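You operate a simulated robot arm through the tools that you are given. There is no shell and no other tool. Be economical: measure what you need, move in short steps, check, and stop when the job is done.

The job below is to be done with a simulated robot arm. You get a single attempt, and the scene is never put back.

JOB
Put things in order on the top of the steel bench. At the end: the silver mesh screen (marked "20") from the top of the steel bench is on the grey old filter plate; the blue cable sample from the top of the steel bench stands where the silver mesh screen stood; the white tape roll stands where the blue cable sample stood; the small teal film roll stands where the white tape roll stood; whatever was shut is shut again. Leave all else as you found it, and nothing knocked over.
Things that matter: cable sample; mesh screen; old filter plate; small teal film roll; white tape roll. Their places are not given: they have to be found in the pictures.

The check looks at the end state, three seconds after you hand in, the way a careful person would. Anything else that was tipped, shoved, dropped, spilled or broken makes it a failure.

ROBOT AND FRAMES
A 7-joint arm with a two-finger parallel gripper, fixed in place. Base frame: the origin is at the foot of the arm, x ahead of it, y to its left, z up; the work surface is at about z = 6. Readings come in mm, degrees, newtons and seconds.
With the tool pointing down near the work surface it reaches from about 240 to 620 mm from the base axis. Its first joint turns from -66.0 to 66.0 degrees. Payload 2.6 kg.
The tool frame sits at the grasp point between the pads (the TCP): z along the fingers, y along the line on which they close. The tips reach 30 mm beyond it. Largest opening 94 mm; finger width 28, thickness 10; the body of the gripper, 50 by 96 mm, starts 55 mm behind the TCP.
Orientation is told as [roll, pitch, yaw] about the base's x, y, z axes, in that order, counted from this pose: with the fingers straight down and closing along the base's y, the tool's x points along the base's -x, its y along +y and its z along -z.

CONTROLS
- The arm moves only by the tool arm_command. Its argument "steps" is a list of rows, each a list of 7 numbers: the shift along the base's x, y, z in mm, then the turn, a rotation vector about the base's x, y, z in degrees, then the opening, from 0 (shut) to 1 (fully open). In form: [[dx, dy, dz, rx, ry, rz, jaw], ...]. A call has 1 to 12 rows; each row is the pose to reach, as a shift and turn from the pose commanded when the call began. A row lasts 0.2 s, in which the tool goes at most 50 mm and 8.6 degrees; a call with a longer step from one row to the next is refused whole, and so is a gripper value outside its range. A pose out of reach is approached as far as the arm can. The call stops where the force on the tool passes 40 N (or 10 N more than at its start, if that is more) or the arm is blocked; 0.2 s more then pass. Each finger travels about 72 mm/s and halts on what it meets, pressing with about 27 N; the grip force reading is that of the motor and also rises with nothing between the fingers. The clock runs only during rows and for 0.2 s after the last one: add rows that repeat a pose to give the fingers time. The reply holds the time, the measured pose of the TCP, the force on the tool along the base axes, the opening and the grip force, in the units named above and with some noise, with the torque about the TCP (base axes, N m) and any sound that the robot's microphone picked up.
- Cameras (640 x 400 px; columns grow to the right, rows downward): "scene" is fixed at [34.7, 439.4, 547.8]; the picture's right is [-0.76, -0.65, 0.00], its down [-0.46, 0.53, -0.71] and it looks along [0.46, -0.54, -0.70] (base axes); focal length 284 px, centre (320, 200). "wrist" rides on the gripper at [76, 14, -103] in the tool frame; the picture's right is [-0.18, 0.98, 0.00], its down [-0.75, -0.14, -0.64] and it looks along [-0.63, -0.12, 0.77] (tool axes); focal length 243 px, centre (320, 200).
- grab_frame(camera): a new picture of that camera. No time passes.
- locate(camera, pixels): for up to 12 pixels [column, row] of the newest picture of that camera ("zoom" is the newest enlarged one), the place [x, y, z] in the base frame of the surface seen there, good to about 2 mm. No time passes.
- inspect(camera, box): a new picture of the part [left, top, right, bottom] of that camera's present view, enlarged. No time passes.
- finish_job(): hands the job in; it is judged then, once.

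Go step by step. Measure first, check grasps and placings, and put right what went wrong. The budget is 80 turns and 34 pictures, counting those below and the enlarged ones. Unless the task says otherwise, let go and move clear before handing in, and close with one line.

The tools are called after "Call:" as a command line: name --pt "numbers of a row" for each row, then --argument value for the rest, lists and objects as JSON in quotes. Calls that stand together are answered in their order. arm_command: Moves the arm, as the interface text tells. Its arguments: {"type":"object","properties":{"steps":{"type":"array"}},"required":["steps"]} The other tools are called the same way: grab_frame (camera) takes a picture; locate (camera, pixels) gives the place of the surface under pixels of a picture; inspect (camera, box) takes an enlarged picture of a part of a camera's view; finish_job () hands the job in.

At the start:

```text
time: 0.0
eef_pos: [401.8, 141.1, 299.8]
ee_rot: [0.0, 0.0, 0.0]
wrist_force: [0.6, 0.4, 0.1]
moment: [0.01, -0.01, 0.03]
grip_width: 94.0
finger_force: 0.1
```

scene: 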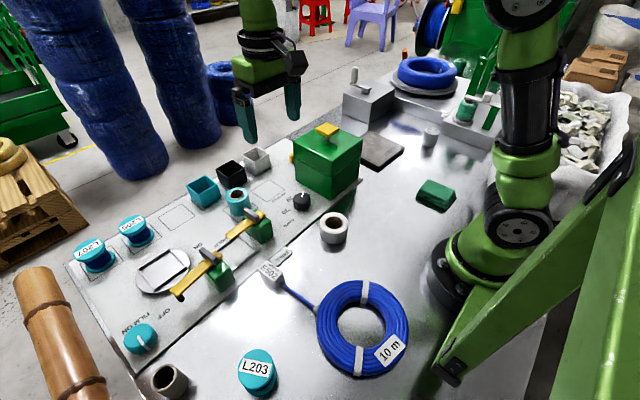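
wrist: 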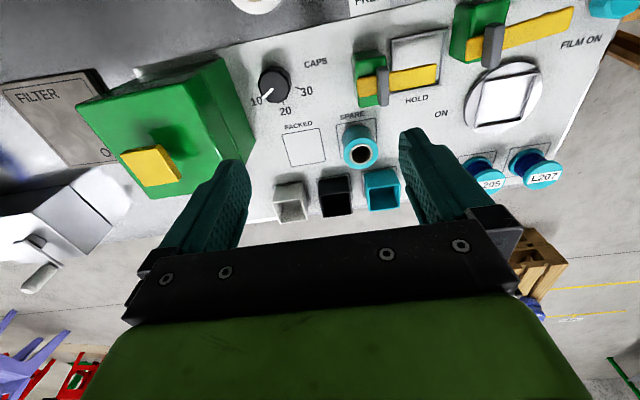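

The first pictures show a bench with many small items, and I can't yet tell which are the screen, cable sample, tape roll and film roll. I'll enlarge the scene in parts.

Call:
inspect --camera "scene" --box '[60, 130, 300, 280]'

Call:
inspect --camera "scene" --box '[300, 50, 540, 200]'

Call:
inspect --camera "scene" --box '[100, 250, 420, 400]'

```text
2.67 times, centred on (180, 205) of scene
```

zoom: 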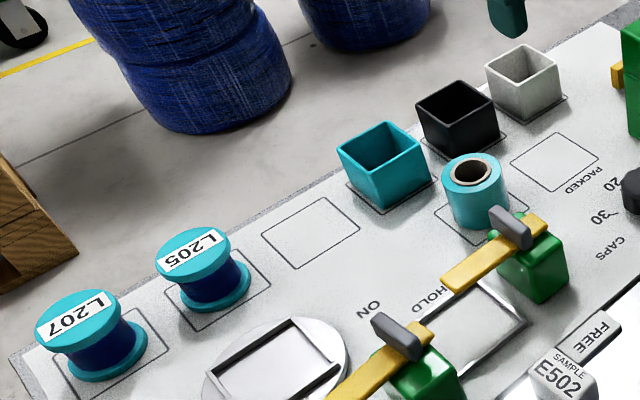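

```text
2.67 times, centred on (420, 125) of scene
```

zoom: 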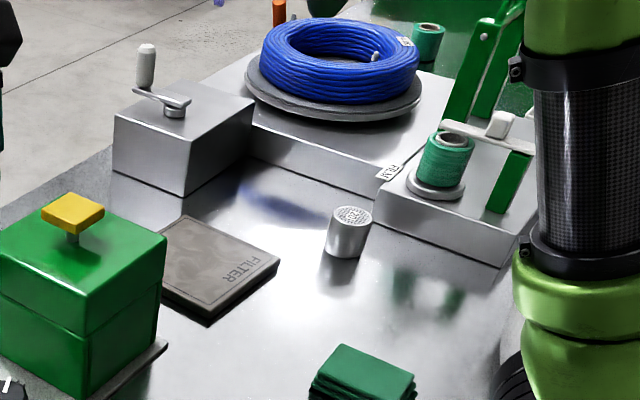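

```text
2.00 times, centred on (260, 325) of scene
```

zoom: 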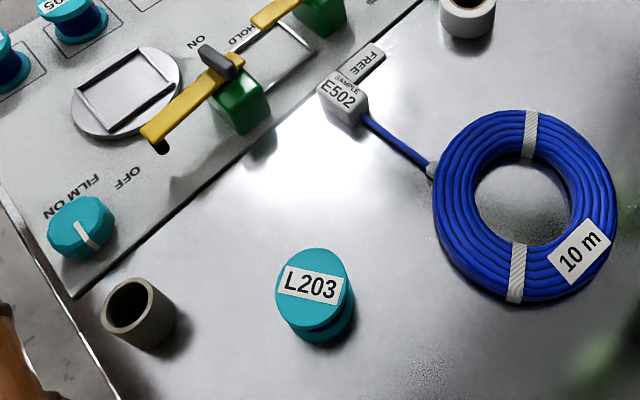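

Candidates so far: the mesh-topped cylinder at (430,138), the white roll at (334,228) and the teal roll at (237,200). The blue "sample" could be L203 at (257,372) or the tagged E502 coil. I'll read the labels up close.

Call:
inspect --camera "scene" --box '[400, 115, 464, 155]'

Call:
inspect --camera "scene" --box '[240, 210, 360, 285]'

Call:
inspect --camera "scene" --box '[216, 340, 312, 400]'

```text
10.00 times, centred on (432, 135) of scene
```

zoom: 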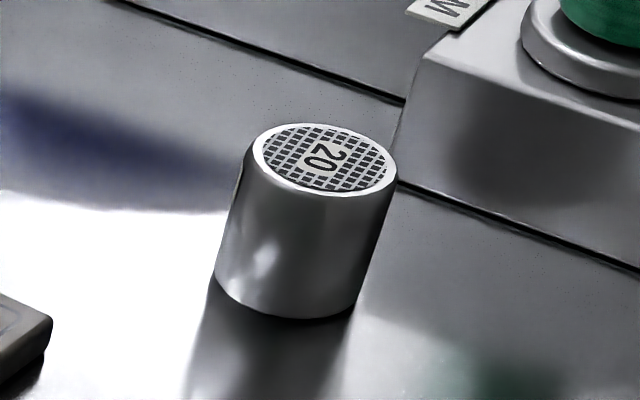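

```text
5.33 times, centred on (300, 248) of scene
```

zoom: 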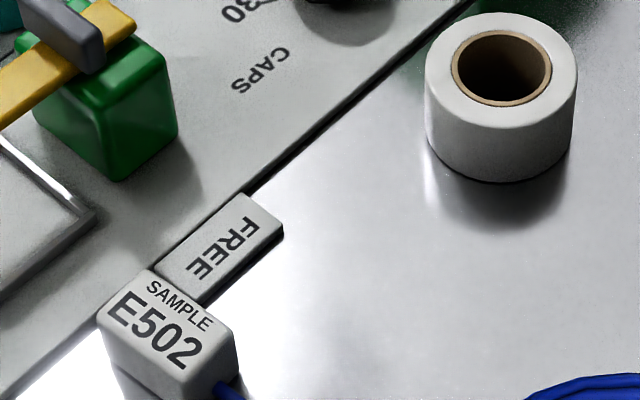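

```text
6.67 times, centred on (264, 370) of scene
```

zoom: 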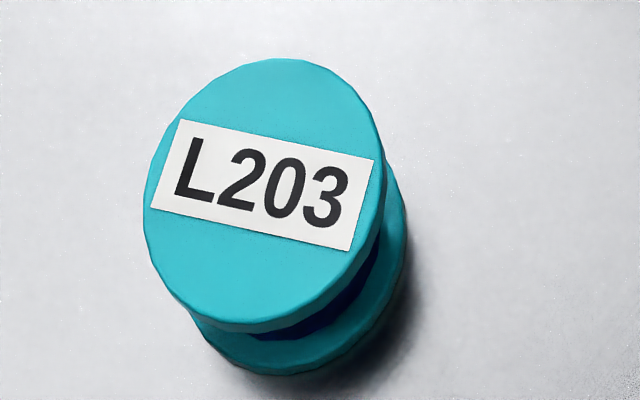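

The screen marked "20" is the cylinder at (430,138), and the block at (272,270) reads "SAMPLE E502" with a blue lead to the coil. I'll measure the objects and look closer at that block and lead.

Call:
inspect --camera "scene" --box '[256, 250, 416, 385]'

Call:
locate --camera "scene" --pixels '[[432, 131], [334, 215], [334, 242], [236, 190], [256, 366], [268, 270], [318, 322], [408, 330], [362, 282], [362, 374], [362, 328], [284, 256]]'

Call:
locate --camera "scene" --pixels '[[380, 134], [402, 149], [384, 168], [362, 150], [430, 170], [98, 245], [134, 224], [427, 72], [466, 100], [300, 290], [290, 310], [250, 165]]'

```text
2.96 times, centred on (336, 318) of scene
```

zoom: 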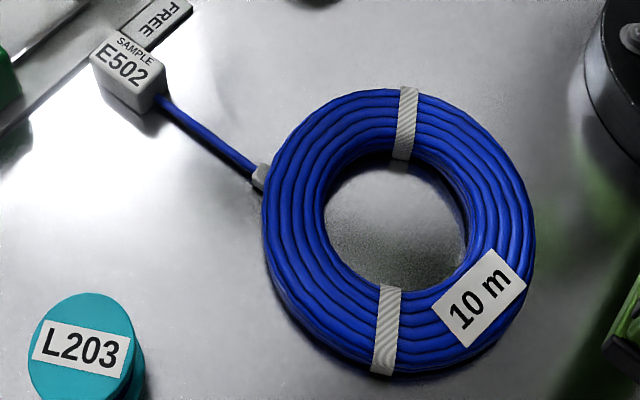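

```text
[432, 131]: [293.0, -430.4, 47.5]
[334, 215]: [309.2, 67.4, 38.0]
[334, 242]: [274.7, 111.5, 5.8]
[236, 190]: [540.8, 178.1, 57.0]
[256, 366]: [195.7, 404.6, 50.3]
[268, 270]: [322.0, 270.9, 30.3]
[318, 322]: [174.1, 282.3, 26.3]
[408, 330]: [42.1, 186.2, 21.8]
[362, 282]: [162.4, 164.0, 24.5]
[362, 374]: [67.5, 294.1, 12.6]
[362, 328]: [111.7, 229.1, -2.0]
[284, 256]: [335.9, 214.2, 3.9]
```

```text
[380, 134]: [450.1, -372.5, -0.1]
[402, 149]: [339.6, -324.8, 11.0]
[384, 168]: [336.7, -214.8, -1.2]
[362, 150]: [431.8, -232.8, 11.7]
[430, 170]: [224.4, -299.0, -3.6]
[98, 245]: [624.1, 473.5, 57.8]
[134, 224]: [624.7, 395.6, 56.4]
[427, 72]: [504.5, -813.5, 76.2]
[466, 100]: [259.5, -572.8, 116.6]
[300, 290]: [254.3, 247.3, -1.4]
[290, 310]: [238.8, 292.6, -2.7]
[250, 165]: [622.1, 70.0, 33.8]
```

The coil is about 150 mm across with a tail to the block, while L203 is a compact reel of about 50 mm. I'll measure the free space around the screen's place to see what could stand there, and take a closer look at the E502 block and the reels.

Call:
inspect --camera "scene" --box '[390, 90, 502, 160]'

Call:
locate --camera "zoom" --pixels '[[285, 230], [340, 275], [400, 305], [180, 185], [120, 160], [235, 215], [200, 250], [180, 320], [270, 280], [500, 330], [330, 200], [220, 330]]'

Call:
inspect --camera "wrist" --box '[340, 0, 640, 190]'

```text
5.71 times, centred on (446, 125) of scene
```

zoom: 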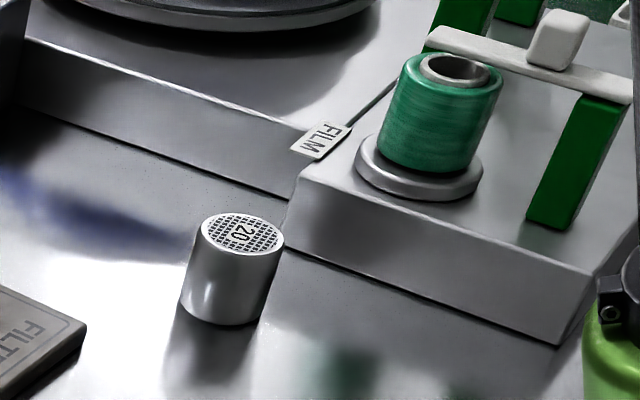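

```text
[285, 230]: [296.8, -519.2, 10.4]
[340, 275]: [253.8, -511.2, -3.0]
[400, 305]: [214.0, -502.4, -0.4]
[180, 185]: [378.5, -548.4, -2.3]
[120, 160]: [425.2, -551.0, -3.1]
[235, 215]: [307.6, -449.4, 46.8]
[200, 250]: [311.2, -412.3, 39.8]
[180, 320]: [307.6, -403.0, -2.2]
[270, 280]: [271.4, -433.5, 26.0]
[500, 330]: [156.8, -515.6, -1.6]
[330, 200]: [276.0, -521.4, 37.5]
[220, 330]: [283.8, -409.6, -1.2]
```

```text
2.11 times, centred on (490, 95) of wrist
```

zoom: 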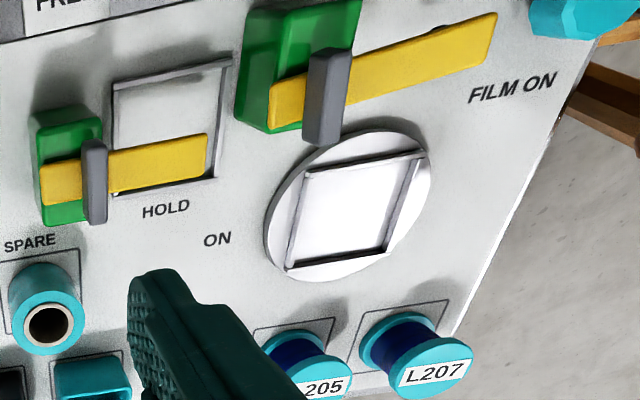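

The screen is centred near (293,-430), with the film box edge at y≈-515. L203 is near (192,402), and the E502 block is at (322,271). I'll move the wrist camera over the left side for a close look at the block, the lead and L203 before deciding which is the cable sample.

Call:
arm_command --pt "-30 20 0 0 0 0 1" --pt "-65 45 0 0 0 0 1" --pt "-100 70 0 0 0 0 1" --pt "-135 95 0 0 0 0 1" --pt "-170 120 0 0 0 0 1" --pt "-200 150 0 0 0 0 1" --pt "-215 165 0 0 0 0 1" --pt "-215 165 0 0 0 0 1"

Call:
grab_frame --camera "wrist"

```text
time: 1.8
eef_pos: [189.5, 308.3, 298.3]
ee_rot: [-0.1, 0.0, 0.0]
wrist_force: [1.6, 0.0, 0.2]
moment: [0.01, 0.03, 0.01]
grip_width: 94.3
finger_force: 0.2
```

```text
22 pictures are left
```

wrist: 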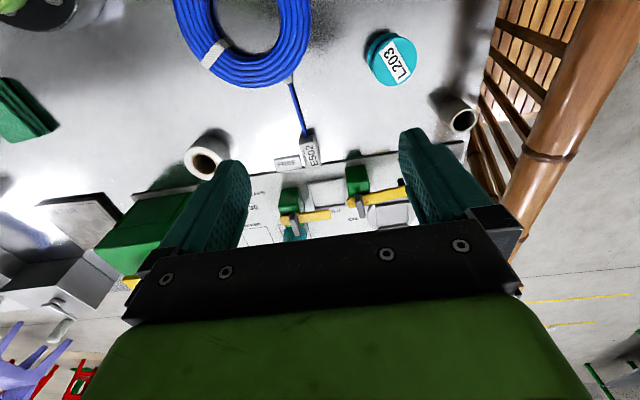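

The wrist view shows the coil's lead ending in the E502 block at (308,150) and the reel L203 at (390,58). I'll enlarge both.

Call:
inspect --camera "wrist" --box '[250, 70, 354, 185]'

Call:
inspect --camera "wrist" --box '[340, 10, 490, 140]'

```text
3.48 times, centred on (302, 128) of wrist
```

zoom: 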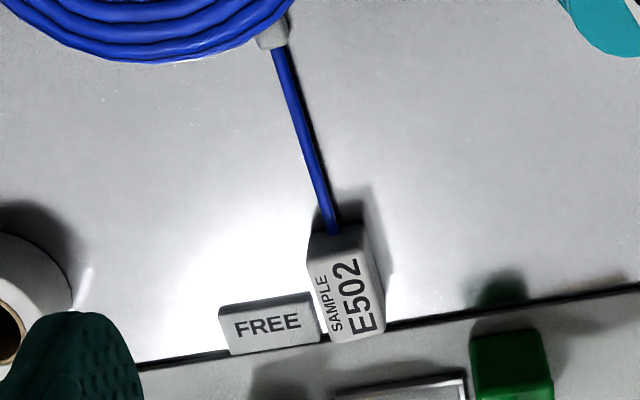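

```text
3.08 times, centred on (415, 75) of wrist
```

zoom: 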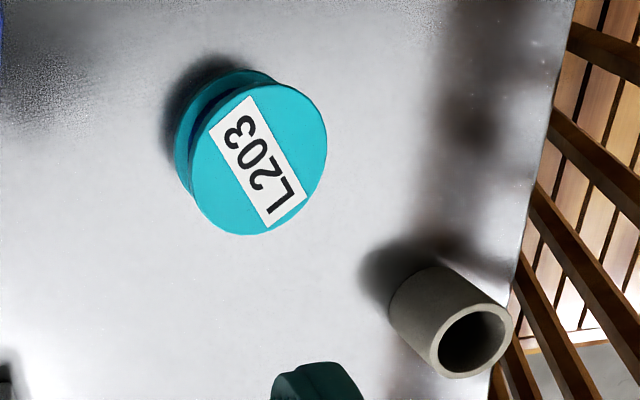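

The pictures don't settle whether the cable sample is the coil with the "SAMPLE E502" block or the reel L203. I'll start with the sure part, the screen, and decide on the sample after testing. I'm swinging to the right side now.

Call:
arm_command --pt "43 -26 0 0 0 0 1" --pt "83 -56 0 0 0 0 1" --pt "121 -86 0 0 0 0 1" --pt "156 -121 0 0 0 0 1" --pt "182 -161 0 0 0 0 1" --pt "197 -206 0 0 0 0 1" --pt "203 -254 0 0 0 0 1" --pt "203 -302 0 0 0 0 1" --pt "203 -350 0 0 0 0 1" --pt "201 -398 0 0 0 0 1" --pt "195 -446 0 0 0 0 1" --pt "183 -492 0 0 0 0 1"

Call:
grab_frame --camera "scene"

Call:
locate --camera "scene" --pixels '[[338, 328], [386, 328], [316, 328], [409, 328], [362, 280], [362, 304], [362, 350], [383, 148], [370, 140], [390, 158], [398, 150], [314, 310]]'

```text
refused: row 1 steps farther than a row can; nothing moved
```

```text
19 pictures are left
```

scene: 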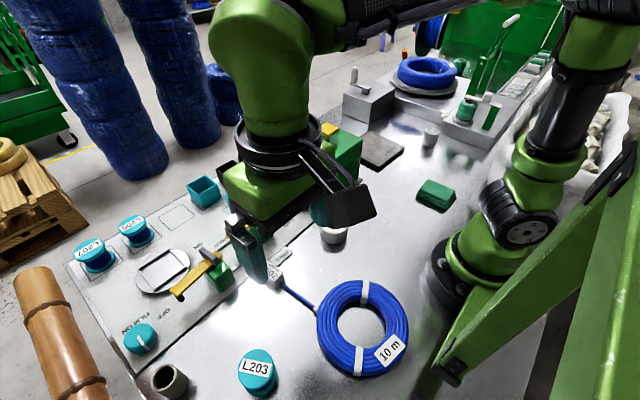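

```text
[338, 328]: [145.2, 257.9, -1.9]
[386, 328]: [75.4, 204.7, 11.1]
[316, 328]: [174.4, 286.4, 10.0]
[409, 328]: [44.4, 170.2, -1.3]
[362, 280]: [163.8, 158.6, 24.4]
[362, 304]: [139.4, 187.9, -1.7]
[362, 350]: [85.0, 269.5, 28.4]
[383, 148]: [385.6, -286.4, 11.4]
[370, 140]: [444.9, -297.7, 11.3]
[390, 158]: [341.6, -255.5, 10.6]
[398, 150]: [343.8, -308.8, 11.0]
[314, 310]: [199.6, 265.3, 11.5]
```

My first step was slightly over 50 mm, so the call was refused. The plate top centre reads about (388,-285,11). I'll resend with shorter steps.

Call:
arm_command --pt "38 -24 0 0 0 0 1" --pt "76 -52 0 0 0 0 1" --pt "112 -82 0 0 0 0 1" --pt "145 -117 0 0 0 0 1" --pt "172 -157 0 0 0 0 1" --pt "190 -201 0 0 0 0 1" --pt "200 -248 0 0 0 0 1" --pt "203 -296 0 0 0 0 1" --pt "203 -344 0 0 0 0 1" --pt "201 -392 0 0 0 0 1" --pt "195 -439 0 0 0 0 1" --pt "183 -486 0 0 0 0 1"

```text
time: 4.4
eef_pos: [371.1, -179.2, 296.2]
ee_rot: [0.0, 0.0, 0.1]
wrist_force: [-0.6, -0.1, -0.5]
moment: [0.01, -0.01, 0.03]
grip_width: 94.1
finger_force: 0.0
```

Next I'll move over the screen at about (293,-430), at a safe height, and check the alignment with the wrist camera.

Call:
arm_command --pt "-11 -36 -20 0 0 0 1" --pt "-22 -72 -40 0 0 0 1" --pt "-33 -108 -60 0 0 0 1" --pt "-44 -144 -80 0 0 0 1" --pt "-55 -180 -100 0 0 0 1" --pt "-66 -216 -130 0 0 0 1" --pt "-77 -250 -150 0 0 0 1" --pt "-77 -250 -150 0 0 0 1"

Call:
grab_frame --camera "wrist"

```text
time: 6.2
eef_pos: [294.7, -429.6, 151.7]
ee_rot: [0.0, 0.0, 0.0]
wrist_force: [-0.4, 0.7, 0.2]
moment: [0.0, -0.03, -0.01]
grip_width: 94.1
finger_force: 0.0
```

```text
18 pictures are left
```

wrist: 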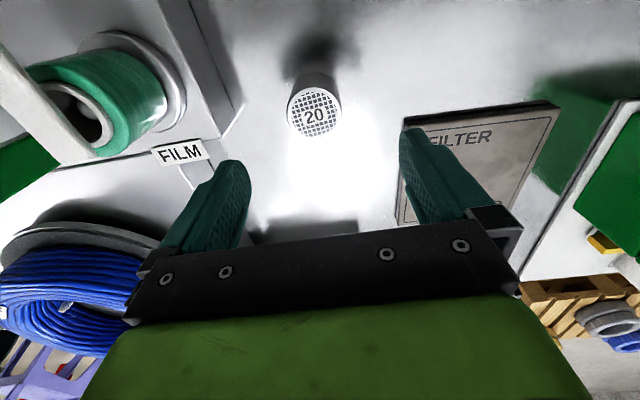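

Call:
locate --camera "wrist" --pixels '[[316, 112], [291, 111], [340, 108], [312, 90], [318, 133], [300, 75], [450, 165], [410, 215], [545, 112], [410, 140], [500, 190], [235, 108]]'

```text
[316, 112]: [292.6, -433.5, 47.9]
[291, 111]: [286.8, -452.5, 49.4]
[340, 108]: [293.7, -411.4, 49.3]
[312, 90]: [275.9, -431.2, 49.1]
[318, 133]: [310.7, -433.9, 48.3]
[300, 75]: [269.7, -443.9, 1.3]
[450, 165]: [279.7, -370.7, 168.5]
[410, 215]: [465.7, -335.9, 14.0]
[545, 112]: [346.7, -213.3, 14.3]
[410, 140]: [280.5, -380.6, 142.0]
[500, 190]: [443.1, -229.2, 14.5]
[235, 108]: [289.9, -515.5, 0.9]
```

The screen's centre is (292.5,-432), its top is at z≈49 and it is about 42 mm across. I'll lower to z≈36 and close.

Call:
arm_command --pt "-1 -2 -30 0 0 0 1" --pt "-1 -2 -60 0 0 0 1" --pt "-1 -2 -90 0 0 0 1" --pt "-1 -2 -112 0 0 0 1" --pt "-1 -2 -112 0 0 0 1" --pt "-1 -2 -112 0 0 0 0.6" --pt "-1 -2 -112 0 0 0 0.3" --pt "-1 -2 -112 0 0 0 0.3" --pt "-1 -2 -112 0 0 0 0.3"

```text
time: 8.2
eef_pos: [292.7, -431.0, 38.2]
ee_rot: [0.0, 0.0, 0.0]
wrist_force: [0.4, 0.5, 0.3]
moment: [0.03, 0.01, 0.0]
grip_width: 48.2
finger_force: 27.1
```

The grip holds at 48 mm and 27 N. I'll lift and carry the screen to the plate centre near (398,-278), then check before releasing.

Call:
arm_command --pt "0 0 30 0 0 0 0.3" --pt "0 0 60 0 0 0 0.3" --pt "26 38 70 0 0 0 0.3" --pt "53 76 70 0 0 0 0.3" --pt "79 114 70 0 0 0 0.3" --pt "106 152 70 0 0 0 0.3" --pt "106 152 70 0 0 0 0.3" --pt "106 152 50 0 0 0 0.3" --pt "106 152 30 0 0 0 0.3" --pt "106 152 30 0 0 0 0.3"

Call:
grab_frame --camera "wrist"

```text
time: 10.4
eef_pos: [399.1, -279.3, 64.0]
ee_rot: [-0.1, 0.0, -0.2]
wrist_force: [0.0, -0.4, -2.2]
moment: [-0.02, 0.03, 0.02]
grip_width: 48.4
finger_force: 27.1
```

```text
17 pictures are left
```

wrist: 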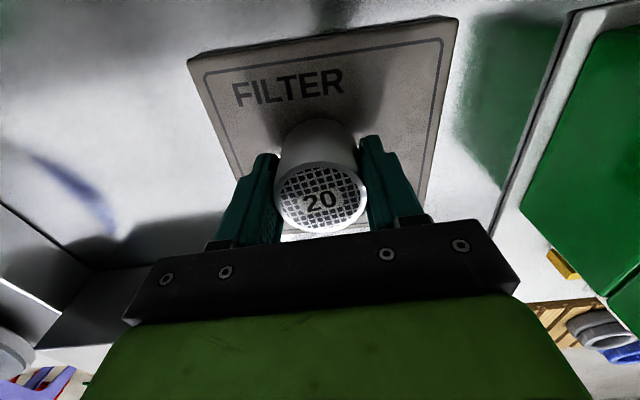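

The screen hangs centred over the plate. I'll lower it gently until the force reading shows contact.

Call:
arm_command --pt "0 0 -6 0 0 0 0.3" --pt "0 0 -11 0 0 0 0.3" --pt "0 0 -14 0 0 0 0.3"

```text
time: 11.2
eef_pos: [399.3, -279.1, 52.3]
ee_rot: [0.0, -0.1, 0.1]
wrist_force: [-0.1, 0.3, -1.2]
moment: [-0.03, -0.02, 0.01]
grip_width: 48.3
finger_force: 27.0
```

Call:
arm_command --pt "0 0 -1 0 0 0 0.3" --pt "0 0 -2 0 0 0 0.3"

```text
time: 11.8
eef_pos: [400.1, -280.1, 51.0]
ee_rot: [0.0, -0.2, -0.1]
wrist_force: [-5.0, 3.2, 14.6]
moment: [0.1, 0.19, -0.03]
grip_width: 48.3
finger_force: 27.0
```

Contact is clear at 14.6 N. I'll ease off 1 mm, open partway and rise.

Call:
arm_command --pt "0 0 1 0 0 0 0.3" --pt "0 0 1 0 0 0 0.65" --pt "0 0 1 0 0 0 0.8" --pt "0 0 1 0 0 0 0.8" --pt "0 0 35 0 0 0 0.8" --pt "0 0 80 0 0 0 0.8" --pt "0 0 125 0 0 0 0.8" --pt "0 0 170 0 0 0 1"

Call:
grab_frame --camera "scene"

```text
time: 13.6
eef_pos: [396.9, -281.0, 222.2]
ee_rot: [-0.1, -0.1, -0.1]
wrist_force: [-0.5, 0.0, 1.1]
moment: [0.01, -0.01, 0.0]
grip_width: 93.9
finger_force: 0.1
```

```text
16 pictures are left
```

scene: 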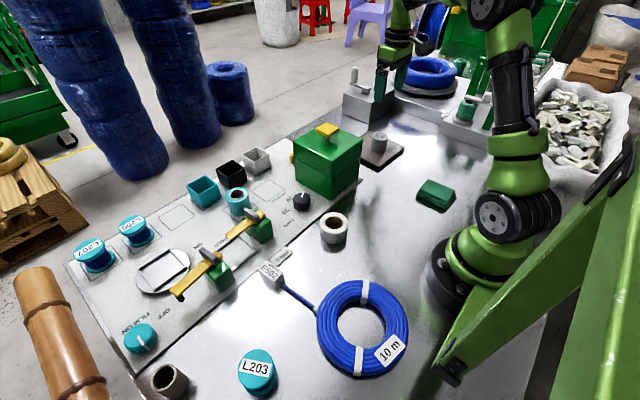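

The screen now stands on the plate and the other things look undisturbed. Before choosing the sample I'll go back for a close look at the E502 block and the "FREE" piece, since it may be a release for the coil's lead.

Call:
arm_command --pt "4 46 10 0 0 0 1" --pt "6 94 20 0 0 0 1" --pt "6 142 30 0 0 0 1" --pt "6 190 30 0 0 0 1" --pt "6 238 30 0 0 0 1" --pt "4 286 30 0 0 0 1" --pt "0 334 30 0 0 0 1" --pt "-10 382 30 0 0 0 1" --pt "-30 426 30 0 0 0 1" --pt "-58 466 30 0 0 0 1" --pt "-90 500 30 0 0 0 1" --pt "-124 534 30 0 0 0 1"

Call:
arm_command --pt "-14 20 -30 0 0 0 1" --pt "-28 45 -60 0 0 0 1" --pt "-34 46 -80 0 0 0 1" --pt "-34 46 -80 0 0 0 1"

Call:
grab_frame --camera "wrist"

```text
time: 16.2
eef_pos: [275.8, 254.9, 256.8]
ee_rot: [-0.1, 0.0, -0.1]
wrist_force: [-0.7, 0.7, -0.3]
moment: [-0.01, -0.03, 0.0]
grip_width: 94.1
finger_force: 0.1
```

```text
time: 17.2
eef_pos: [242.1, 296.9, 172.0]
ee_rot: [0.0, 0.0, 0.0]
wrist_force: [0.0, -0.1, 0.1]
moment: [-0.01, 0.03, -0.01]
grip_width: 93.9
finger_force: 0.1
```

```text
15 pictures are left
```

wrist: 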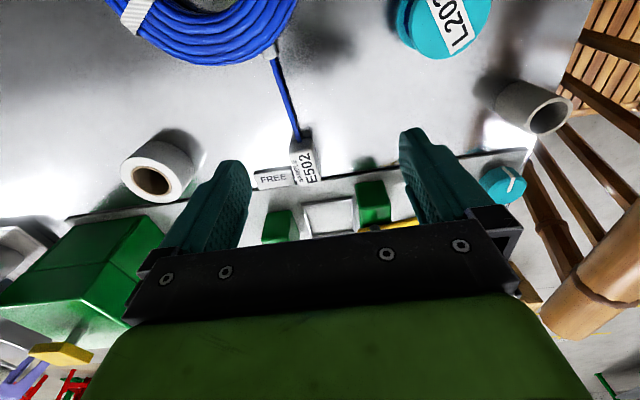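

Call:
inspect --camera "wrist" --box '[240, 110, 340, 200]'

Call:
locate --camera "wrist" --pixels '[[272, 180], [258, 184], [286, 182], [272, 172], [306, 168], [303, 156], [302, 142], [316, 180], [285, 90], [296, 125], [272, 50], [300, 182]]'

```text
4.44 times, centred on (290, 155) of wrist
```

zoom: 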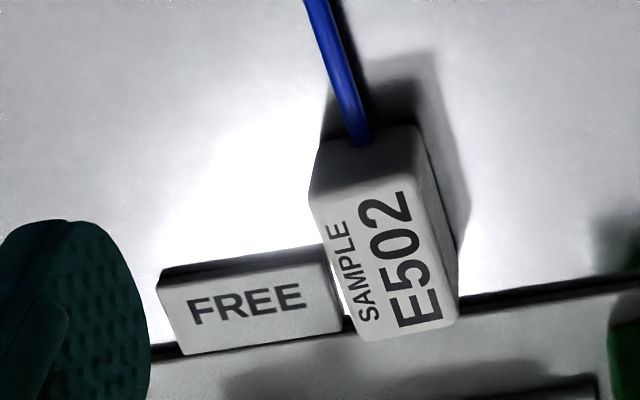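

```text
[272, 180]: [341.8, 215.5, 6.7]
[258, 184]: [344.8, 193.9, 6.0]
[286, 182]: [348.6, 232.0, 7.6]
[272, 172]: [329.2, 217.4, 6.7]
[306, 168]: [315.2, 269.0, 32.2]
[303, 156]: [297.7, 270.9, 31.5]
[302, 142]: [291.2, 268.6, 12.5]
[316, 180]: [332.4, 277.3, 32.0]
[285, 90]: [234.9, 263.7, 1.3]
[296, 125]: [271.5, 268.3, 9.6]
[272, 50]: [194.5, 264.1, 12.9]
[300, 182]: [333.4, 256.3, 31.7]
```

The FREE piece is a low plate (z≈7). The E502 block measures about 42×30×32 mm and is centred near (316,269), with a small gap between the two. A cautious grip and a 3–4 mm lift will show whether the block and coil are movable or a fixture. I'll move above it and lower.

Call:
arm_command --pt "25 -10 0 0 0 -2 1" --pt "50 -21 0 0 0 -4 1" --pt "76 -31 0 0 0 -6 1" --pt "76 -31 -40 0 0 -6 1" --pt "76 -31 -80 0 0 -6 1" --pt "76 -31 -115 0 0 -6 1" --pt "76 -31 -127 0 0 -6 1" --pt "76 -31 -127 0 0 -6 1"

Call:
grab_frame --camera "wrist"

```text
time: 19.0
eef_pos: [315.6, 272.2, 42.5]
ee_rot: [0.0, 0.0, -6.1]
wrist_force: [0.6, 0.2, -0.1]
moment: [0.01, -0.02, 0.02]
grip_width: 93.9
finger_force: 0.1
```

```text
13 pictures are left
```

wrist: 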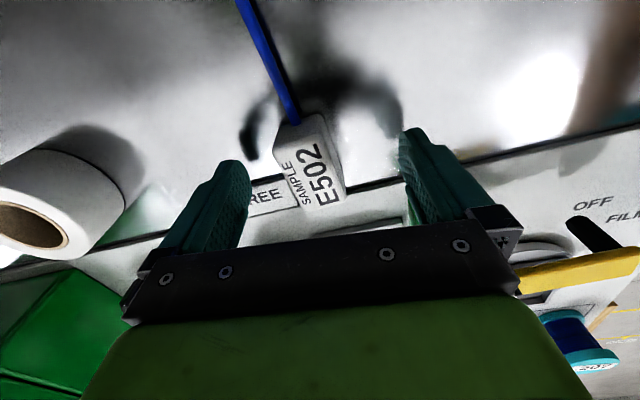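

The block sits between the open fingers, slightly to the left in the picture. I'll measure its edges for an accurate alignment.

Call:
locate --camera "wrist" --pixels '[[282, 166], [298, 207], [328, 152], [345, 194], [276, 130], [326, 116], [310, 178], [265, 196], [290, 120]]'

```text
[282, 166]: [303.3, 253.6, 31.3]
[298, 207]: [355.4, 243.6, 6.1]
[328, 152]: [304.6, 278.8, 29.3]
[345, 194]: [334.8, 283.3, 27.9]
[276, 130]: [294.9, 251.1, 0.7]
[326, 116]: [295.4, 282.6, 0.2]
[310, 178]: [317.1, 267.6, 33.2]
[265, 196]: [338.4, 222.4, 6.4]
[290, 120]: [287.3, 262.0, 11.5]
```

The block lies about square to the base axes, with its centre at y≈267.5. I'll set the yaw to 0, shift -4 mm in y, and close.

Call:
arm_command --pt "0 -4 0 0 0 6 1" --pt "0 -4 0 0 0 6 0.7" --pt "0 -4 0 0 0 6 0.5" --pt "0 -4 0 0 0 6 0.4" --pt "0 -4 0 0 0 6 0.25" --pt "0 -4 0 0 0 6 0.2" --pt "0 -4 0 0 0 6 0.2"

```text
time: 20.6
eef_pos: [316.6, 267.0, 42.4]
ee_rot: [0.1, 0.0, -0.1]
wrist_force: [-0.4, -0.8, 1.7]
moment: [-0.03, 0.03, -0.01]
grip_width: 29.2
finger_force: 27.3
```

Gripped at 29 mm with almost no side force. Now a 3 mm test lift.

Call:
arm_command --pt "0 0 1 0 0 0 0.2" --pt "0 0 2 0 0 0 0.2" --pt "0 0 3 0 0 0 0.2"

```text
time: 21.4
eef_pos: [314.9, 266.0, 47.0]
ee_rot: [0.0, 0.0, 0.0]
wrist_force: [-0.5, 0.2, -0.2]
moment: [0.02, -0.03, 0.01]
grip_width: 29.3
finger_force: 27.0
```

The lift met almost no force (-0.2 N), so the block is free and light. I'll look to see what came with it.

Call:
arm_command --pt "0 0 4 0 0 0 0.2" --pt "0 0 8 0 0 0 0.2" --pt "0 0 12 0 0 0 0.2" --pt "0 0 12 0 0 0 0.2"

Call:
inspect --camera "scene" --box '[230, 220, 430, 385]'

```text
time: 22.4
eef_pos: [316.4, 266.1, 58.8]
ee_rot: [0.0, -0.1, 0.0]
wrist_force: [0.3, 0.3, -0.4]
moment: [0.0, 0.04, 0.0]
grip_width: 28.9
finger_force: 26.5
```

```text
2.42 times, centred on (330, 302) of scene
```

zoom: 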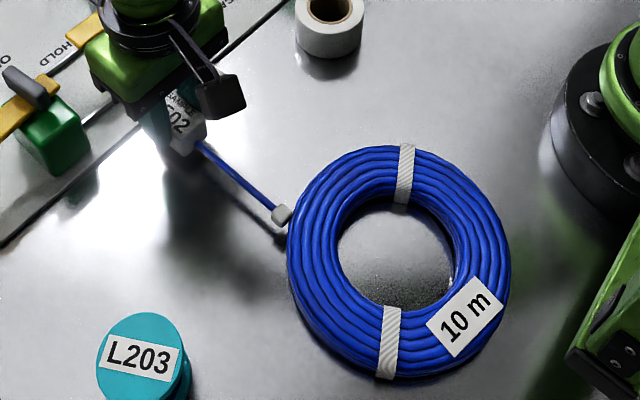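

The lead and ferrule lifted slightly along with the block. I'll raise it further to see whether the lead comes away from the coil or is tied to it, watching the force.

Call:
arm_command --pt "0 0 10 0 0 0 0.2" --pt "0 0 20 0 0 0 0.2" --pt "0 0 30 0 0 0 0.2" --pt "0 0 40 0 0 0 0.2" --pt "0 0 40 0 0 0 0.2"

Call:
inspect --camera "scene" --box '[230, 220, 430, 385]'

```text
time: 23.6
eef_pos: [316.4, 266.0, 100.1]
ee_rot: [0.1, 0.0, 0.0]
wrist_force: [-0.1, -0.1, -1.1]
moment: [-0.02, -0.02, -0.02]
grip_width: 29.3
finger_force: 27.1
```

```text
2.42 times, centred on (330, 302) of scene
```

zoom: 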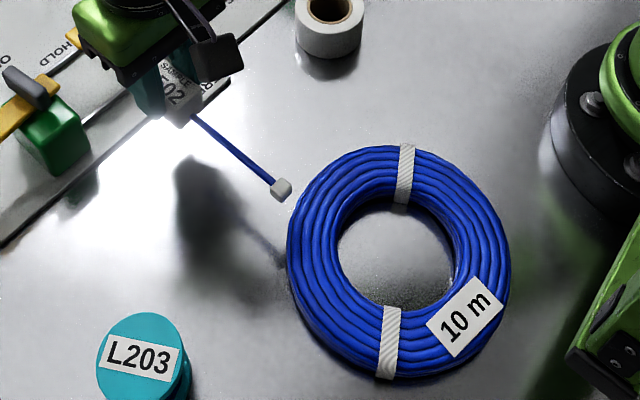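

Now it is clear: the block, blue lead and ferrule form one loose piece, separate from the coil. So this is the blue cable sample, labelled "SAMPLE E502", and its block stood at (316,267). I'll carry it in the same orientation towards the screen's old place.

Call:
arm_command --pt "0 0 49 0 0 0 0.2" --pt "10 -25 88 0 0 0 0.2" --pt "25 -70 98 0 0 0 0.2" --pt "39 -116 100 0 0 0 0.2" --pt "51 -163 100 0 0 0 0.2" --pt "59 -211 100 0 0 0 0.2" --pt "63 -260 100 0 0 0 0.2" --pt "63 -309 100 0 0 0 0.2" --pt "61 -358 100 0 0 0 0.2" --pt "54 -406 100 0 0 0 0.2" --pt "44 -454 100 0 0 0 0.2" --pt "32 -502 100 0 0 0 0.2"

Call:
arm_command --pt "-10 -46 0 0 0 0 0.2" --pt "-22 -92 0 0 0 0 0.2" --pt "-35 -138 0 0 0 0 0.2" --pt "-48 -182 0 0 0 0 0.2" --pt "-55 -195 -30 0 0 0 0.2" --pt "-55 -195 -75 0 0 0 0.2" --pt "-55 -195 -115 0 0 0 0.2" --pt "-55 -195 -135 0 0 0 0.2" --pt "-55 -195 -135 0 0 0 0.2"

Call:
grab_frame --camera "wrist"

```text
time: 26.2
eef_pos: [345.1, -237.1, 200.6]
ee_rot: [0.0, 0.0, 0.0]
wrist_force: [0.3, -0.4, -0.6]
moment: [0.0, 0.0, 0.04]
grip_width: 29.3
finger_force: 26.9
```

```text
time: 28.2
eef_pos: [295.3, -431.2, 63.5]
ee_rot: [-0.1, 0.1, 0.0]
wrist_force: [0.6, 0.5, -0.4]
moment: [-0.01, -0.03, 0.0]
grip_width: 29.4
finger_force: 27.1
```

```text
10 pictures are left
```

wrist: 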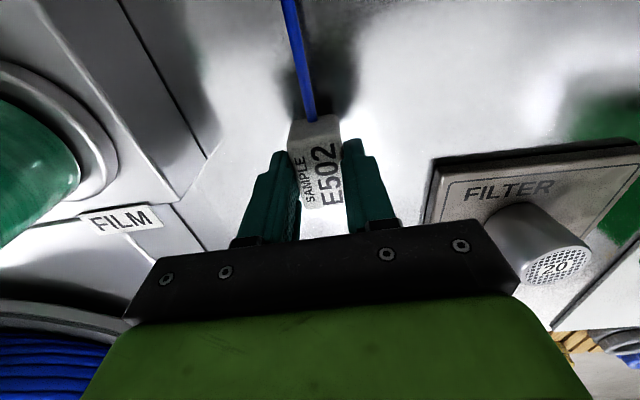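

The block hangs over the spot and the surroundings are clear. I'll lower it until it touches.

Call:
arm_command --pt "0 0 -10 0 0 0 0.2" --pt "0 0 -16 0 0 0 0.2" --pt "0 0 -18.5 0 0 0 0.2"

```text
time: 29.0
eef_pos: [293.1, -429.5, 43.8]
ee_rot: [0.0, 0.1, -0.1]
wrist_force: [0.3, 0.6, -0.8]
moment: [-0.01, -0.01, 0.02]
grip_width: 29.0
finger_force: 26.9
```

Call:
arm_command --pt "0 0 -1 0 0 0 0.2" --pt "0 0 -2 0 0 0 0.2"

```text
time: 29.6
eef_pos: [292.7, -431.3, 43.1]
ee_rot: [0.0, -0.1, -0.1]
wrist_force: [0.0, 0.4, 0.0]
moment: [0.02, -0.02, 0.01]
grip_width: 29.4
finger_force: 27.2
```

Call:
arm_command --pt "0 0 -0.8 0 0 0 0.2" --pt "0 0 -1.5 0 0 0 0.2"

```text
time: 30.2
eef_pos: [294.2, -431.6, 43.5]
ee_rot: [0.0, 0.0, -0.1]
wrist_force: [-3.0, 4.1, 11.8]
moment: [0.18, 0.18, -0.06]
grip_width: 29.1
finger_force: 27.1
```

Contact reads 11.8 N. I'll ease up, open and rise clear.

Call:
arm_command --pt "0 0 0.8 0 0 0 0.2" --pt "0 0 0.8 0 0 0 0.5" --pt "0 0 0.8 0 0 0 0.7" --pt "0 0 0.8 0 0 0 0.7" --pt "0 0 40 0 0 0 0.7" --pt "0 0 85 0 0 0 0.8" --pt "0 0 130 0 0 0 1" --pt "12 45 145 0 0 0 1" --pt "24 90 150 0 0 0 1" --pt "36 136 150 0 0 0 1" --pt "48 182 150 0 0 0 1"

Call:
arm_command --pt "0 48 0 0 0 0 1" --pt "0 96 0 0 0 0 1" --pt "0 144 0 0 0 0 1" --pt "0 192 0 0 0 0 1" --pt "-10 240 0 0 0 0 1" --pt "-22 288 0 0 0 0 1" --pt "-40 333 0 0 0 0 1" --pt "-40 333 0 0 0 0 1"

Call:
grab_frame --camera "wrist"

```text
time: 32.6
eef_pos: [340.9, -248.9, 193.9]
ee_rot: [0.0, 0.0, -0.1]
wrist_force: [-0.1, 0.2, -0.1]
moment: [-0.01, -0.01, 0.02]
grip_width: 94.2
finger_force: 0.1
```

```text
time: 34.4
eef_pos: [301.8, 86.5, 196.3]
ee_rot: [0.0, -0.1, -0.1]
wrist_force: [0.4, 0.5, 0.4]
moment: [-0.01, 0.01, 0.0]
grip_width: 94.0
finger_force: 0.1
```

```text
9 pictures are left
```

wrist: 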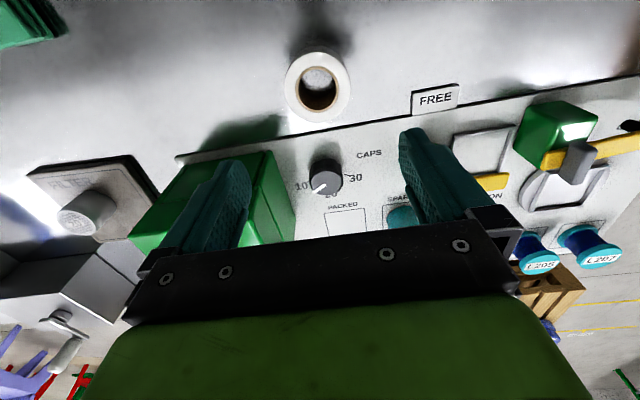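

Call:
locate --camera "wrist" --pixels '[[286, 88], [349, 82], [315, 56], [322, 120], [320, 85], [411, 100], [457, 100], [414, 117], [455, 86], [480, 88], [480, 105], [300, 135]]'

```text
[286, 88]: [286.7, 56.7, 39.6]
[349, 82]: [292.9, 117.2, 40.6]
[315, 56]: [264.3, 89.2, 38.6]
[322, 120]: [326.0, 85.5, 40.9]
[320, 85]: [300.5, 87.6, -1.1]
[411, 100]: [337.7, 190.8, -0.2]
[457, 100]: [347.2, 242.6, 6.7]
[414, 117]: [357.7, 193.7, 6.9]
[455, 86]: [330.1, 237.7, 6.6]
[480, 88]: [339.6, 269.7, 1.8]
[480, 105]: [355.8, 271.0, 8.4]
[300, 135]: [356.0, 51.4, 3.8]
```

The tape roll is centred at (295,87), about 61 mm across and 40 high. At the block's old place it could touch the FREE plate corner at (329,243) and the panel edge. I'll find that edge exactly.

Call:
locate --camera "wrist" --pixels '[[470, 94], [470, 98], [470, 102], [490, 92], [490, 95], [490, 98], [510, 90], [510, 95], [462, 88], [462, 94], [458, 84], [459, 92]]'

```text
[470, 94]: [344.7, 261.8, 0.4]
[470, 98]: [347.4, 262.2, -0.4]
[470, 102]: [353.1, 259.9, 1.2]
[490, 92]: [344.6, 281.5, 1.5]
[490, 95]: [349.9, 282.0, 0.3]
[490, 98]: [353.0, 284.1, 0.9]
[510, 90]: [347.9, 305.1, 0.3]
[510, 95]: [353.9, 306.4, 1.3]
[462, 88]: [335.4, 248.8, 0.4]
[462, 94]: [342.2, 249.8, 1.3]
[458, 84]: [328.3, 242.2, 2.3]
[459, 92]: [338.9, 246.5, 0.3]
```

The panel edge is at x≈355, so only the FREE corner matters. I'll set the tape down at (313,271), 4 mm off, to clear it. First I'll grasp it.

Call:
arm_command --pt "-6 4 -40 0 0 0 1" --pt "-6 4 -80 0 0 0 1" --pt "-6 4 -120 0 0 0 1" --pt "-6 4 -150 0 0 0 1" --pt "-6 4 -150 0 0 0 1" --pt "-6 4 -150 0 0 0 0.8" --pt "-6 4 -150 0 0 0 0.5" --pt "-6 4 -150 0 0 0 0.5" --pt "-6 4 -150 0 0 0 0.5"

```text
time: 36.4
eef_pos: [294.9, 89.4, 44.0]
ee_rot: [-0.2, 0.0, 0.0]
wrist_force: [0.9, 0.6, 0.0]
moment: [0.02, -0.01, -0.02]
grip_width: 65.4
finger_force: 26.5
```

Gripped at 65 mm, so the roll's radius is about 32.5 mm. I'll aim for (312.5,272.5) to keep 2 mm clear of the FREE plate.

Call:
arm_command --pt "0 0 35 0 0 0 0.5" --pt "0 0 70 0 0 0 0.5" --pt "4 45 70 0 0 0 0.5" --pt "8 92 70 0 0 0 0.5" --pt "13 139 70 0 0 0 0.5" --pt "17.7 185.4 70 0 0 0 0.5" --pt "17.7 185.4 70 0 0 0 0.5" --pt "17.7 185.4 40 0 0 0 0.5" --pt "17.7 185.4 15 0 0 0 0.5" --pt "17.7 185.4 15 0 0 0 0.5"

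Call:
grab_frame --camera "wrist"

```text
time: 38.6
eef_pos: [312.3, 274.0, 57.3]
ee_rot: [0.0, 0.0, -0.1]
wrist_force: [-0.2, 0.2, -1.0]
moment: [0.0, 0.03, 0.0]
grip_width: 65.5
finger_force: 27.4
```

```text
8 pictures are left
```

wrist: 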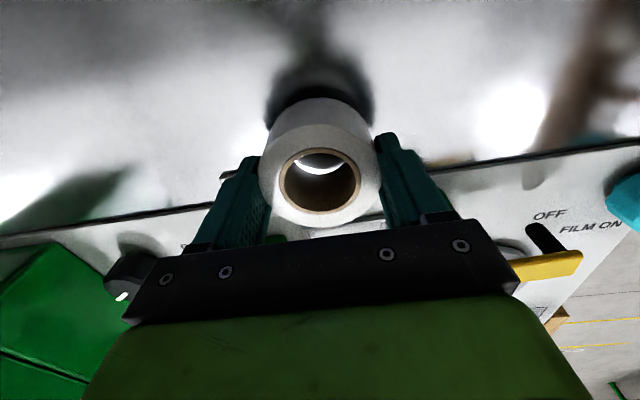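

The tape hangs above the spot. I'll lower it to the bench.

Call:
arm_command --pt "0 0 -8 0 0 0 0.5" --pt "0 0 -13 0 0 0 0.5" --pt "0 0 -15 0 0 0 0.5"

```text
time: 39.4
eef_pos: [312.6, 274.6, 43.7]
ee_rot: [0.0, 0.0, 0.0]
wrist_force: [-4.8, -4.6, 15.7]
moment: [-0.42, 0.19, -0.06]
grip_width: 65.6
finger_force: 26.8
```

Contact reads 15.7 N. I'll ease off, open modestly and rise.

Call:
arm_command --pt "0 0 1 0 0 0 0.55" --pt "0 0 1 0 0 0 0.8" --pt "0 0 1 0 0 0 0.85" --pt "0 0 1 0 0 0 0.85" --pt "0 0 40 0 0 0 0.85" --pt "0 0 85 0 0 0 0.85" --pt "0 0 130 0 0 0 1" --pt "0 0 160 0 0 0 1"

Call:
grab_frame --camera "scene"

```text
time: 41.2
eef_pos: [313.1, 274.1, 201.4]
ee_rot: [-0.1, 0.1, 0.0]
wrist_force: [0.1, -0.4, -0.1]
moment: [-0.01, 0.02, 0.01]
grip_width: 93.8
finger_force: 0.0
```

```text
7 pictures are left
```

scene: 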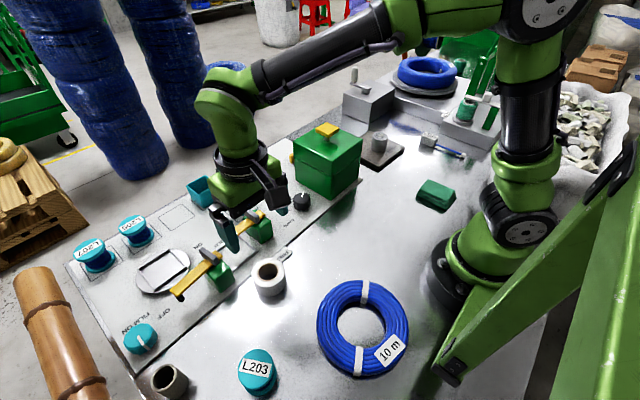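

The tape stands in place and the sample lies at the screen's old spot. Now I'll move above the teal roll on SPARE for a close view.

Call:
arm_command --pt "44 -18 0 0 0 0 1" --pt "88 -36 0 0 0 0 1" --pt "132 -54 0 0 0 0 1" --pt "176 -72 0 0 0 0 1" --pt "218 -90 0 0 0 0 1" --pt "218 -90 0 0 0 0 1"

Call:
grab_frame --camera "wrist"

Call:
locate --camera "wrist" --pixels '[[320, 100], [300, 100], [340, 100], [320, 80], [320, 120]]'

```text
time: 42.6
eef_pos: [530.7, 183.8, 200.2]
ee_rot: [0.1, 0.1, 0.0]
wrist_force: [-0.4, -0.6, -0.1]
moment: [0.03, 0.0, 0.01]
grip_width: 93.9
finger_force: 0.0
```

```text
6 pictures are left
```

wrist: 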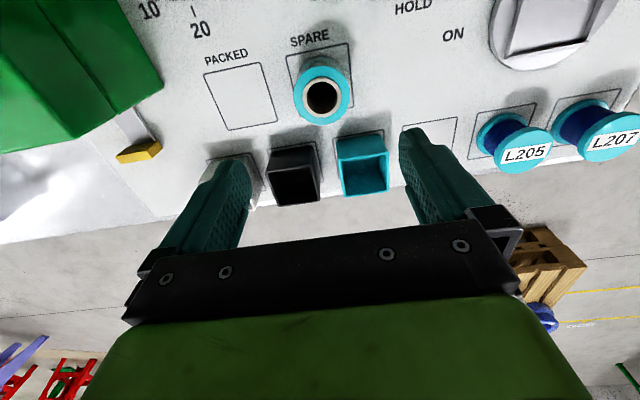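

```text
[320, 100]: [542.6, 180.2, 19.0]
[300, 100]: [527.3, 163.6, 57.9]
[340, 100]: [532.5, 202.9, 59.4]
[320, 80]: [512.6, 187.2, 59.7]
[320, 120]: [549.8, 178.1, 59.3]
```

Call:
locate --camera "wrist" --pixels '[[295, 98], [349, 92], [318, 68], [324, 124], [270, 150], [316, 145], [337, 138], [386, 132], [293, 152], [360, 140], [300, 60], [322, 96]]'

```text
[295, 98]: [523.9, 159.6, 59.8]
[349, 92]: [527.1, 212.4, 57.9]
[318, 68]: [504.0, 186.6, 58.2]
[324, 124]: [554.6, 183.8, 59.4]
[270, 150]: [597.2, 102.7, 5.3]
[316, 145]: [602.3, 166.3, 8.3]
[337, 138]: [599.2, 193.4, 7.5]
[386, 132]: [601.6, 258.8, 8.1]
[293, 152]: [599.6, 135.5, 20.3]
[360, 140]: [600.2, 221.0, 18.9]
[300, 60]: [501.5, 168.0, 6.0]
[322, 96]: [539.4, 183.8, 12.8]
```

The roll is centred at (529,186), its top is at z≈59, and it stands on the panel at z≈6. The space either side of it in y is free. I'll lower to z≈46 and grip.

Call:
arm_command --pt "-1 3.5 -40 0 0 0 1" --pt "-1 3.5 -80 0 0 0 1" --pt "-1 3.5 -120 0 0 0 1" --pt "-1 3.5 -145 0 0 0 1" --pt "-1 3.5 -157 0 0 0 1" --pt "-1 3.5 -157 0 0 0 1" --pt "-1 3.5 -157 0 0 0 0.75" --pt "-1 3.5 -157 0 0 0 0.4" --pt "-1 3.5 -157 0 0 0 0.4" --pt "-1 3.5 -157 0 0 0 0.4"

```text
time: 44.8
eef_pos: [528.4, 187.1, 45.6]
ee_rot: [-0.1, 0.0, 0.0]
wrist_force: [0.2, 0.3, -1.0]
moment: [-0.04, 0.0, 0.01]
grip_width: 55.0
finger_force: 26.4
```

Gripped at 55 mm. I'll lift and carry it to the tape's old place at (295,87).

Call:
arm_command --pt "0 0 40 0 0 0 0.4" --pt "0 0 80 0 0 0 0.4" --pt "0 0 120 0 0 0 0.4" --pt "-40 -16 120 0 0 0 0.4" --pt "-80 -33 120 0 0 0 0.4" --pt "-120 -50 120 0 0 0 0.4" --pt "-160 -67 120 0 0 0 0.4" --pt "-200 -84 120 0 0 0 0.4" --pt "-234.5 -99 100 0 0 0 0.4" --pt "-234.5 -99 60 0 0 0 0.4" --pt "-234.5 -99 20 0 0 0 0.4" --pt "-234.5 -99 5 0 0 0 0.4"

Call:
grab_frame --camera "wrist"

```text
time: 47.4
eef_pos: [296.3, 89.0, 49.2]
ee_rot: [-0.1, 0.0, -0.1]
wrist_force: [0.3, 0.2, 0.3]
moment: [-0.02, 0.06, 0.0]
grip_width: 55.2
finger_force: 26.7
```

```text
5 pictures are left
```

wrist: 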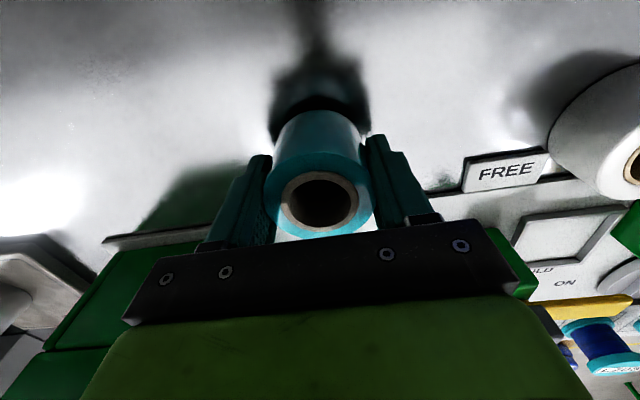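

The roll hangs over the old tape place, and the tape has a small gap to FREE. I'll lower it.

Call:
arm_command --pt "0 0 -6 0 0 0 0.4" --pt "0 0 -9 0 0 0 0.4" --pt "0 0 -10.5 0 0 0 0.4"

```text
time: 48.2
eef_pos: [295.9, 87.7, 40.1]
ee_rot: [0.0, 0.0, -0.1]
wrist_force: [0.4, 0.8, -0.9]
moment: [0.03, -0.01, 0.01]
grip_width: 55.2
finger_force: 27.1
```

Call:
arm_command --pt "0 0 -0.8 0 0 0 0.4" --pt "0 0 -1.6 0 0 0 0.4"

```text
time: 48.8
eef_pos: [295.3, 88.9, 38.7]
ee_rot: [0.0, 0.0, -0.1]
wrist_force: [-4.6, -1.0, 12.1]
moment: [-0.12, 0.06, 0.0]
grip_width: 55.4
finger_force: 27.1
```

Contact reads 12 N. I'll release, rise, and swing a little aside for a final look.

Call:
arm_command --pt "0 0 0.8 0 0 0 0.45" --pt "0 0 0.8 0 0 0 0.75" --pt "0 0 0.8 0 0 0 0.85" --pt "0 0 0.8 0 0 0 0.85" --pt "0 0 40 0 0 0 0.85" --pt "0 0 85 0 0 0 0.85" --pt "0 0 130 0 0 0 1" --pt "0 0 175 0 0 0 1" --pt "20 -40 200 0 0 0 1" --pt "40 -80 220 0 0 0 1" --pt "60 -120 240 0 0 0 1" --pt "60 -120 240 0 0 0 1"

Call:
grab_frame --camera "scene"

Call:
locate --camera "scene" --pixels '[[430, 140], [380, 138], [269, 272], [334, 228]]'

Call:
inspect --camera "scene" --box '[340, 100, 500, 200]'

```text
refused: row 9 steps farther than a row can; nothing moved
```

```text
4 pictures are left
```

scene: 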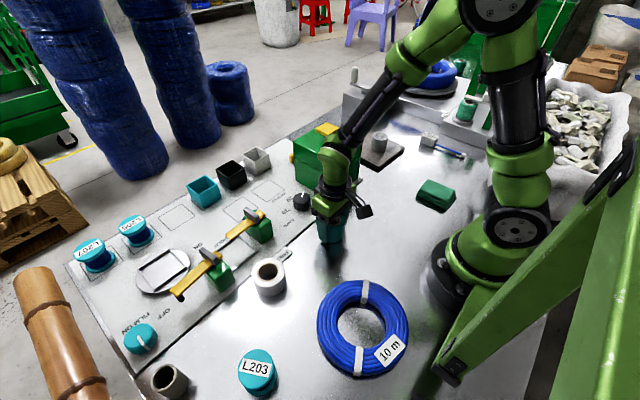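

```text
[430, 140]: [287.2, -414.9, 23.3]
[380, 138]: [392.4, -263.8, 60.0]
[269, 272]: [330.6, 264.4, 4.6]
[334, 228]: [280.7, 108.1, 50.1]
```

```text
4.00 times, centred on (420, 150) of scene
```

zoom: 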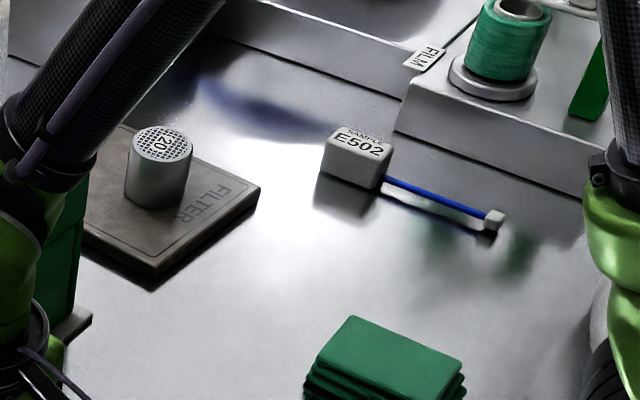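

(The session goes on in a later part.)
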